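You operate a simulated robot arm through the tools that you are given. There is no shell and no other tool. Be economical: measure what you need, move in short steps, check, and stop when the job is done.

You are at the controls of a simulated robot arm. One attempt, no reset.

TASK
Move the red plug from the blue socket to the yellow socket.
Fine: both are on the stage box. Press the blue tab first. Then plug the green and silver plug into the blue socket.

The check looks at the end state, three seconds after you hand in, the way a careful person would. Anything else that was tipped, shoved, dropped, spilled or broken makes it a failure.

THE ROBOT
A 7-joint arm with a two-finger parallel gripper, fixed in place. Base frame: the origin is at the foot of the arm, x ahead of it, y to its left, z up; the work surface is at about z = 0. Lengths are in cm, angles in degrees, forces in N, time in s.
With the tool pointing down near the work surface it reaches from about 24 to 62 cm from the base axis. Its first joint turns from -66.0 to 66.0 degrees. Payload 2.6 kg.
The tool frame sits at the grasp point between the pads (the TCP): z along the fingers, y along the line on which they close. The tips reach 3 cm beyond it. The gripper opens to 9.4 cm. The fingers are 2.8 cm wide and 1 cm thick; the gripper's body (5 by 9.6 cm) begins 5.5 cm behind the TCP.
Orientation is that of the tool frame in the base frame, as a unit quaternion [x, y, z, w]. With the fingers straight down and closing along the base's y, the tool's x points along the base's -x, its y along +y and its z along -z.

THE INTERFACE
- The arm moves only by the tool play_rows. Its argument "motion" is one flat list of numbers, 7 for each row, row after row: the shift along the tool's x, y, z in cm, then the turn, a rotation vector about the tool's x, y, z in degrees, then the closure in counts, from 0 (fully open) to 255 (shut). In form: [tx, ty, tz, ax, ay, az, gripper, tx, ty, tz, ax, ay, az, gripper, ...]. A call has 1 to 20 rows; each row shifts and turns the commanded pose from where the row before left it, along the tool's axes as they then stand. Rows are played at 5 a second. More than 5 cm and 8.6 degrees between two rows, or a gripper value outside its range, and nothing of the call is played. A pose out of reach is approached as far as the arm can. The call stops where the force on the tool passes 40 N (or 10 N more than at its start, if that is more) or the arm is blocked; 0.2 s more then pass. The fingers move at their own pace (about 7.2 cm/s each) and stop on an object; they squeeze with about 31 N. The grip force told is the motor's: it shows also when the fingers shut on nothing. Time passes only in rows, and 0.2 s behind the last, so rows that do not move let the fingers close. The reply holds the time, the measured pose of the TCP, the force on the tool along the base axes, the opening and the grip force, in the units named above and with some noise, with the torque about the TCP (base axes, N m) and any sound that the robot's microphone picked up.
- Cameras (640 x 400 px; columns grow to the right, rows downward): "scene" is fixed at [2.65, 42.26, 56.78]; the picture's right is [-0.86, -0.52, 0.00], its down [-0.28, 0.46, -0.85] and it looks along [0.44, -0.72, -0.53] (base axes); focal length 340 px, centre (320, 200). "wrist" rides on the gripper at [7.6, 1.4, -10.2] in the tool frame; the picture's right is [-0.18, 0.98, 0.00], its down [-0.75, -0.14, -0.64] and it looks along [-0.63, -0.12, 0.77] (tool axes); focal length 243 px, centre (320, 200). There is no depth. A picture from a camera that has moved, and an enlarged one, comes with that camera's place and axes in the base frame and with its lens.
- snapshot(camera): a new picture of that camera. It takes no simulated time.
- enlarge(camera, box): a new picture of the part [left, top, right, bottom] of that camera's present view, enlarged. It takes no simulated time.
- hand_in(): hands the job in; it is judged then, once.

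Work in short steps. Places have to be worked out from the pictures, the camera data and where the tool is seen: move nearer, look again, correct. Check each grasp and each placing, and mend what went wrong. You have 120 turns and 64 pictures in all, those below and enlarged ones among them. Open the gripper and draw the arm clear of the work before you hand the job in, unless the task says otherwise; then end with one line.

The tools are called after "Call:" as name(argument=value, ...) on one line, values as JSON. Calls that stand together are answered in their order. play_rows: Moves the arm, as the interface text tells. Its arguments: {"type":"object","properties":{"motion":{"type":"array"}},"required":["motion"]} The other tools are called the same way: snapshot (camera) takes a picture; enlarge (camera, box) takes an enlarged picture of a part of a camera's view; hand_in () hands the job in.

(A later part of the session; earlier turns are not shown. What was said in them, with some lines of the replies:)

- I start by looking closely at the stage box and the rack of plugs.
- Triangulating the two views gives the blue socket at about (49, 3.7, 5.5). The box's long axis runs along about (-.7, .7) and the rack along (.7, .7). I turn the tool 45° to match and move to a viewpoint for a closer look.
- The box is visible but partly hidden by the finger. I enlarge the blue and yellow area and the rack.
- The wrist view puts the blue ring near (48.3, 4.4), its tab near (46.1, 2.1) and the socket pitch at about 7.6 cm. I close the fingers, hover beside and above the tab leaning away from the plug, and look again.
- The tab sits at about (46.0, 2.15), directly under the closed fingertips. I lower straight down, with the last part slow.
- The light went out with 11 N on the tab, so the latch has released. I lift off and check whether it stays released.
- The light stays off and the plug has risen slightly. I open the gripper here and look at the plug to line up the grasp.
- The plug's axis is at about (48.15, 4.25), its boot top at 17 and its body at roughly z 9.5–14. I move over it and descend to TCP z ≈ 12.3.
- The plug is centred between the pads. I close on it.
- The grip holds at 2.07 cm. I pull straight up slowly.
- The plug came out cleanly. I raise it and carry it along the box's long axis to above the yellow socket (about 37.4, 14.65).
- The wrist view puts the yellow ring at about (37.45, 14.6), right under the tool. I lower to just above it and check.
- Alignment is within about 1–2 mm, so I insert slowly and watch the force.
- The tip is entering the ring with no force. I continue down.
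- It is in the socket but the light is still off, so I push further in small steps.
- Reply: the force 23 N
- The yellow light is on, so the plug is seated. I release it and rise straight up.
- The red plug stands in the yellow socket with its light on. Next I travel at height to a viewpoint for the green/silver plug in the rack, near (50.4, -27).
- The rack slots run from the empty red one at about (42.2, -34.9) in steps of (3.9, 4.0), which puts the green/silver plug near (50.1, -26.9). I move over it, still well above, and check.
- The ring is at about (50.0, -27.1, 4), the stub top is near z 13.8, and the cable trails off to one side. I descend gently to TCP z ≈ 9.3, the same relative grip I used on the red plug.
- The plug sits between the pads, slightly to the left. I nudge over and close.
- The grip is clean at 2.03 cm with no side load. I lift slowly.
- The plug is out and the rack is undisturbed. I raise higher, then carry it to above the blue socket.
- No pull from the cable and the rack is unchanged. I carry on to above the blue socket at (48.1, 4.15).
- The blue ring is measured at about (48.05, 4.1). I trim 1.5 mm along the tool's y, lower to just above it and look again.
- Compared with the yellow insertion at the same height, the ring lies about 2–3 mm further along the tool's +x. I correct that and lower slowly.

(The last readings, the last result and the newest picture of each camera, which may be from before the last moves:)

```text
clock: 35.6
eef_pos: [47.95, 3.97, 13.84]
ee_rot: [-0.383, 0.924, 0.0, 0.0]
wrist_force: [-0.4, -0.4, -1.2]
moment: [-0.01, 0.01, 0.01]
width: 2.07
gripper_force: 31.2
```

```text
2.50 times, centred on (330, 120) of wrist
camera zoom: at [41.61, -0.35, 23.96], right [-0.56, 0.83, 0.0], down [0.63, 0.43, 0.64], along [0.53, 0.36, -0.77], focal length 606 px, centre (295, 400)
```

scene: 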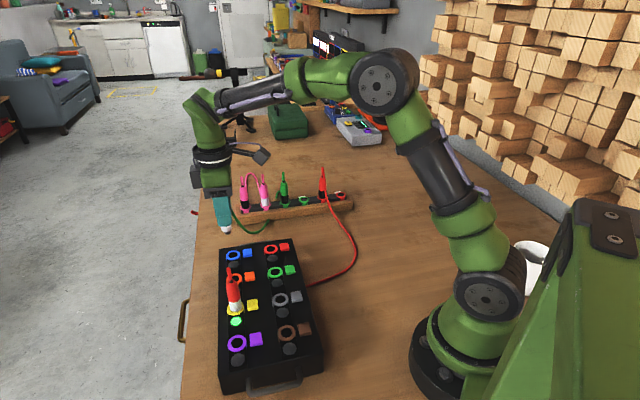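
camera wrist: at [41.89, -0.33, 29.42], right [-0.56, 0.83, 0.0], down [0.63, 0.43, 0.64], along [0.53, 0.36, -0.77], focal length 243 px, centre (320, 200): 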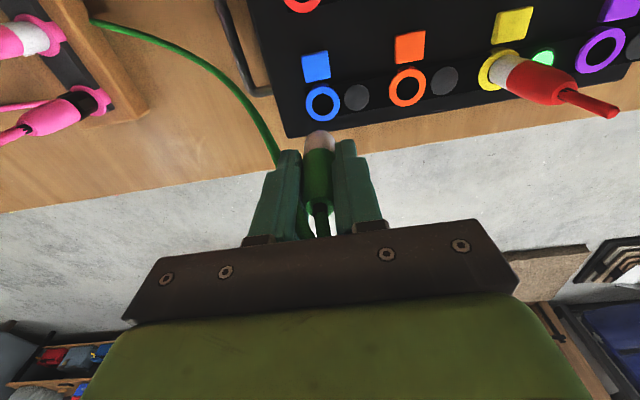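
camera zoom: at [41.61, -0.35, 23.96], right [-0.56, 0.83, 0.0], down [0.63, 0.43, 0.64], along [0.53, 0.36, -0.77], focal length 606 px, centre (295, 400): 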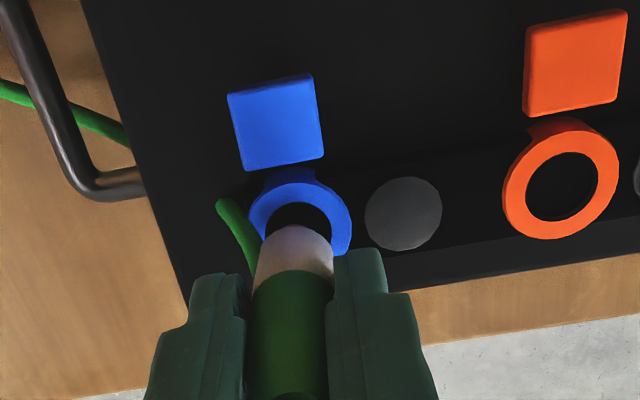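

The tip is over the hole with a small lateral offset, which I trim by +0.12 along y before continuing down.

Call:
play_rows(motion=[0, 0.12, 0.1, 0, 0, 0, 255, 0, 0, 0.3, 0, 0, 0, 255, 0, 0, 0.3, 0, 0, 0, 255, 0, 0, 0.3, 0, 0, 0, 255, 0, 0, 0.3, 0, 0, 0, 255])

Call:
enlarge(camera="scene", box=[190, 190, 290, 290])

```text
clock: 36.8
eef_pos: [48.08, 3.99, 12.39]
ee_rot: [-0.383, 0.924, 0.0, 0.0]
wrist_force: [-0.3, -0.4, -1.2]
moment: [-0.01, -0.01, -0.02]
width: 2.04
gripper_force: 30.9
```

```text
4.00 times, centred on (240, 240) of scene
camera zoom: at [2.65, 42.26, 56.78], right [-0.86, -0.52, 0.0], down [-0.28, 0.46, -0.85], along [0.44, -0.72, -0.53], focal length 1361 px, centre (640, 40)
```

zoom: 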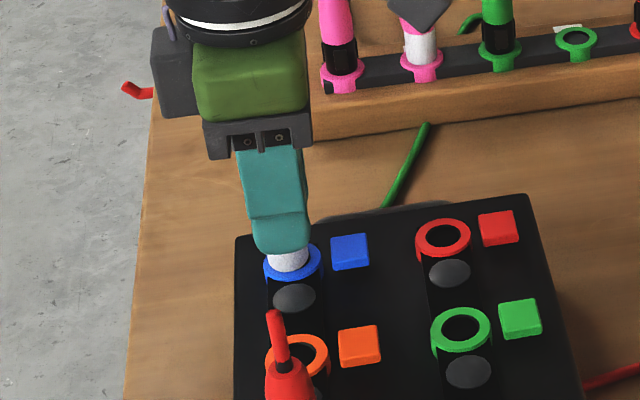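

It is well inside with no force. I push on in small steps until the light comes on.

Call:
play_rows(motion=[0, 0, 0.2, 0, 0, 0, 255, 0, 0, 0.2, 0, 0, 0, 255, 0, 0, 0.2, 0, 0, 0, 255])

Call:
enlarge(camera="scene", box=[190, 190, 290, 290])

```text
clock: 37.6
eef_pos: [48.04, 4.11, 11.87]
ee_rot: [-0.384, 0.923, 0.0, 0.003]
wrist_force: [-1.1, 4.1, 22.0]
moment: [0.15, -0.03, -0.02]
width: 2.09
gripper_force: 31.3
```

```text
4.00 times, centred on (240, 240) of scene
camera zoom: at [2.64, 42.26, 56.78], right [-0.86, -0.52, 0.0], down [-0.28, 0.46, -0.85], along [0.44, -0.72, -0.53], focal length 1361 px, centre (640, 40)
```

zoom: 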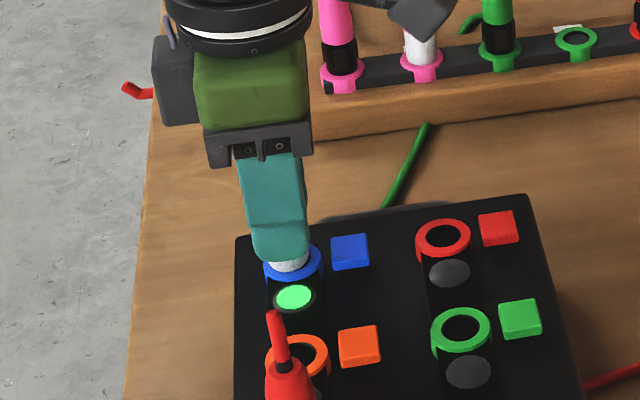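

The blue light is on. I release, rise straight up and back away.

Call:
play_rows(motion=[0, 0, 0, 0, 0, 0, 0, 0, 0, 0, 0, 0, 0, 0, 0, 0, 0, 0, 0, 0, 0, 0, 0, 0, 0, 0, 0, 0, 0, 0, 0, 0, 0, 0, 0, 0, 0, -2, 0, 0, 0, 0, 0, 0, -3, 0, 0, 0, 0, 0, 0, -4, 0, 0, 0, 0, 0, 0, -4, 0, 0, 0, 0, 4, 0, 0, 0, 0, 0, 0, 4, 0, 0, 0, 0, 0, 0, 4, 0, 0, 0, 0, 0, 0, 0, 0, 0, 0, 0, 0, 0])

Call:
snapshot(camera="scene")

Call:
enlarge(camera="scene", box=[190, 160, 350, 330])

Call:
snapshot(camera="wrist")

```text
clock: 40.4
eef_pos: [39.44, -4.53, 24.74]
ee_rot: [-0.382, 0.924, 0.0, 0.0]
wrist_force: [0.4, 0.0, 1.0]
moment: [0.01, 0.02, -0.03]
width: 9.39
gripper_force: 0.0
```

```text
17 pictures are left
```

scene: 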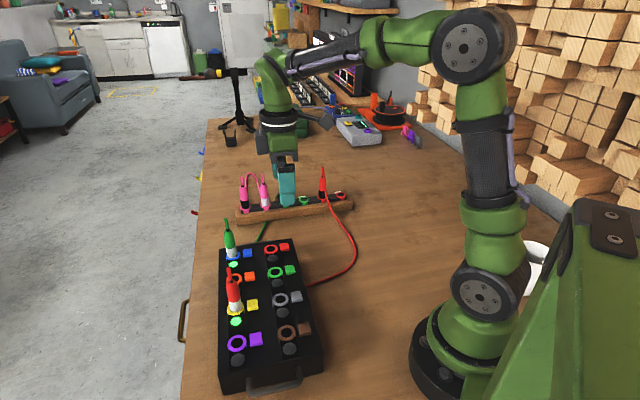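

```text
2.35 times, centred on (270, 245) of scene
camera zoom: at [2.65, 42.26, 56.78], right [-0.86, -0.52, 0.0], down [-0.28, 0.46, -0.85], along [0.44, -0.72, -0.53], focal length 801 px, centre (438, 94)
```

zoom: 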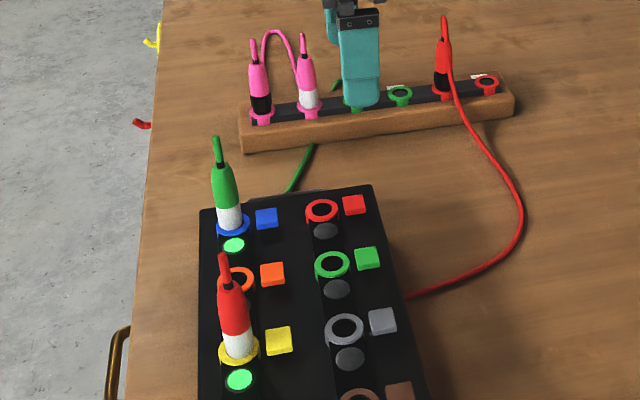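

```text
15 pictures are left
camera wrist: at [33.03, -8.78, 35.04], right [-0.56, 0.83, 0.0], down [0.63, 0.43, 0.64], along [0.53, 0.36, -0.77], focal length 243 px, centre (320, 200)
```

wrist: 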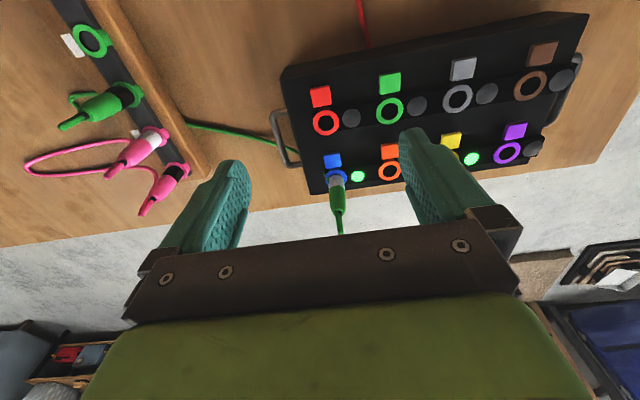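

Both plugs are seated with their lights on. The rest of the rack and the box are undisturbed, the gripper is open and the arm is clear, so I hand in.

Call:
hand_in()

```text
The job is handed in.
```

I pressed the blue tab, moved the red plug to the yellow socket and put the green and silver plug in the blue socket; both sockets' lights are on.
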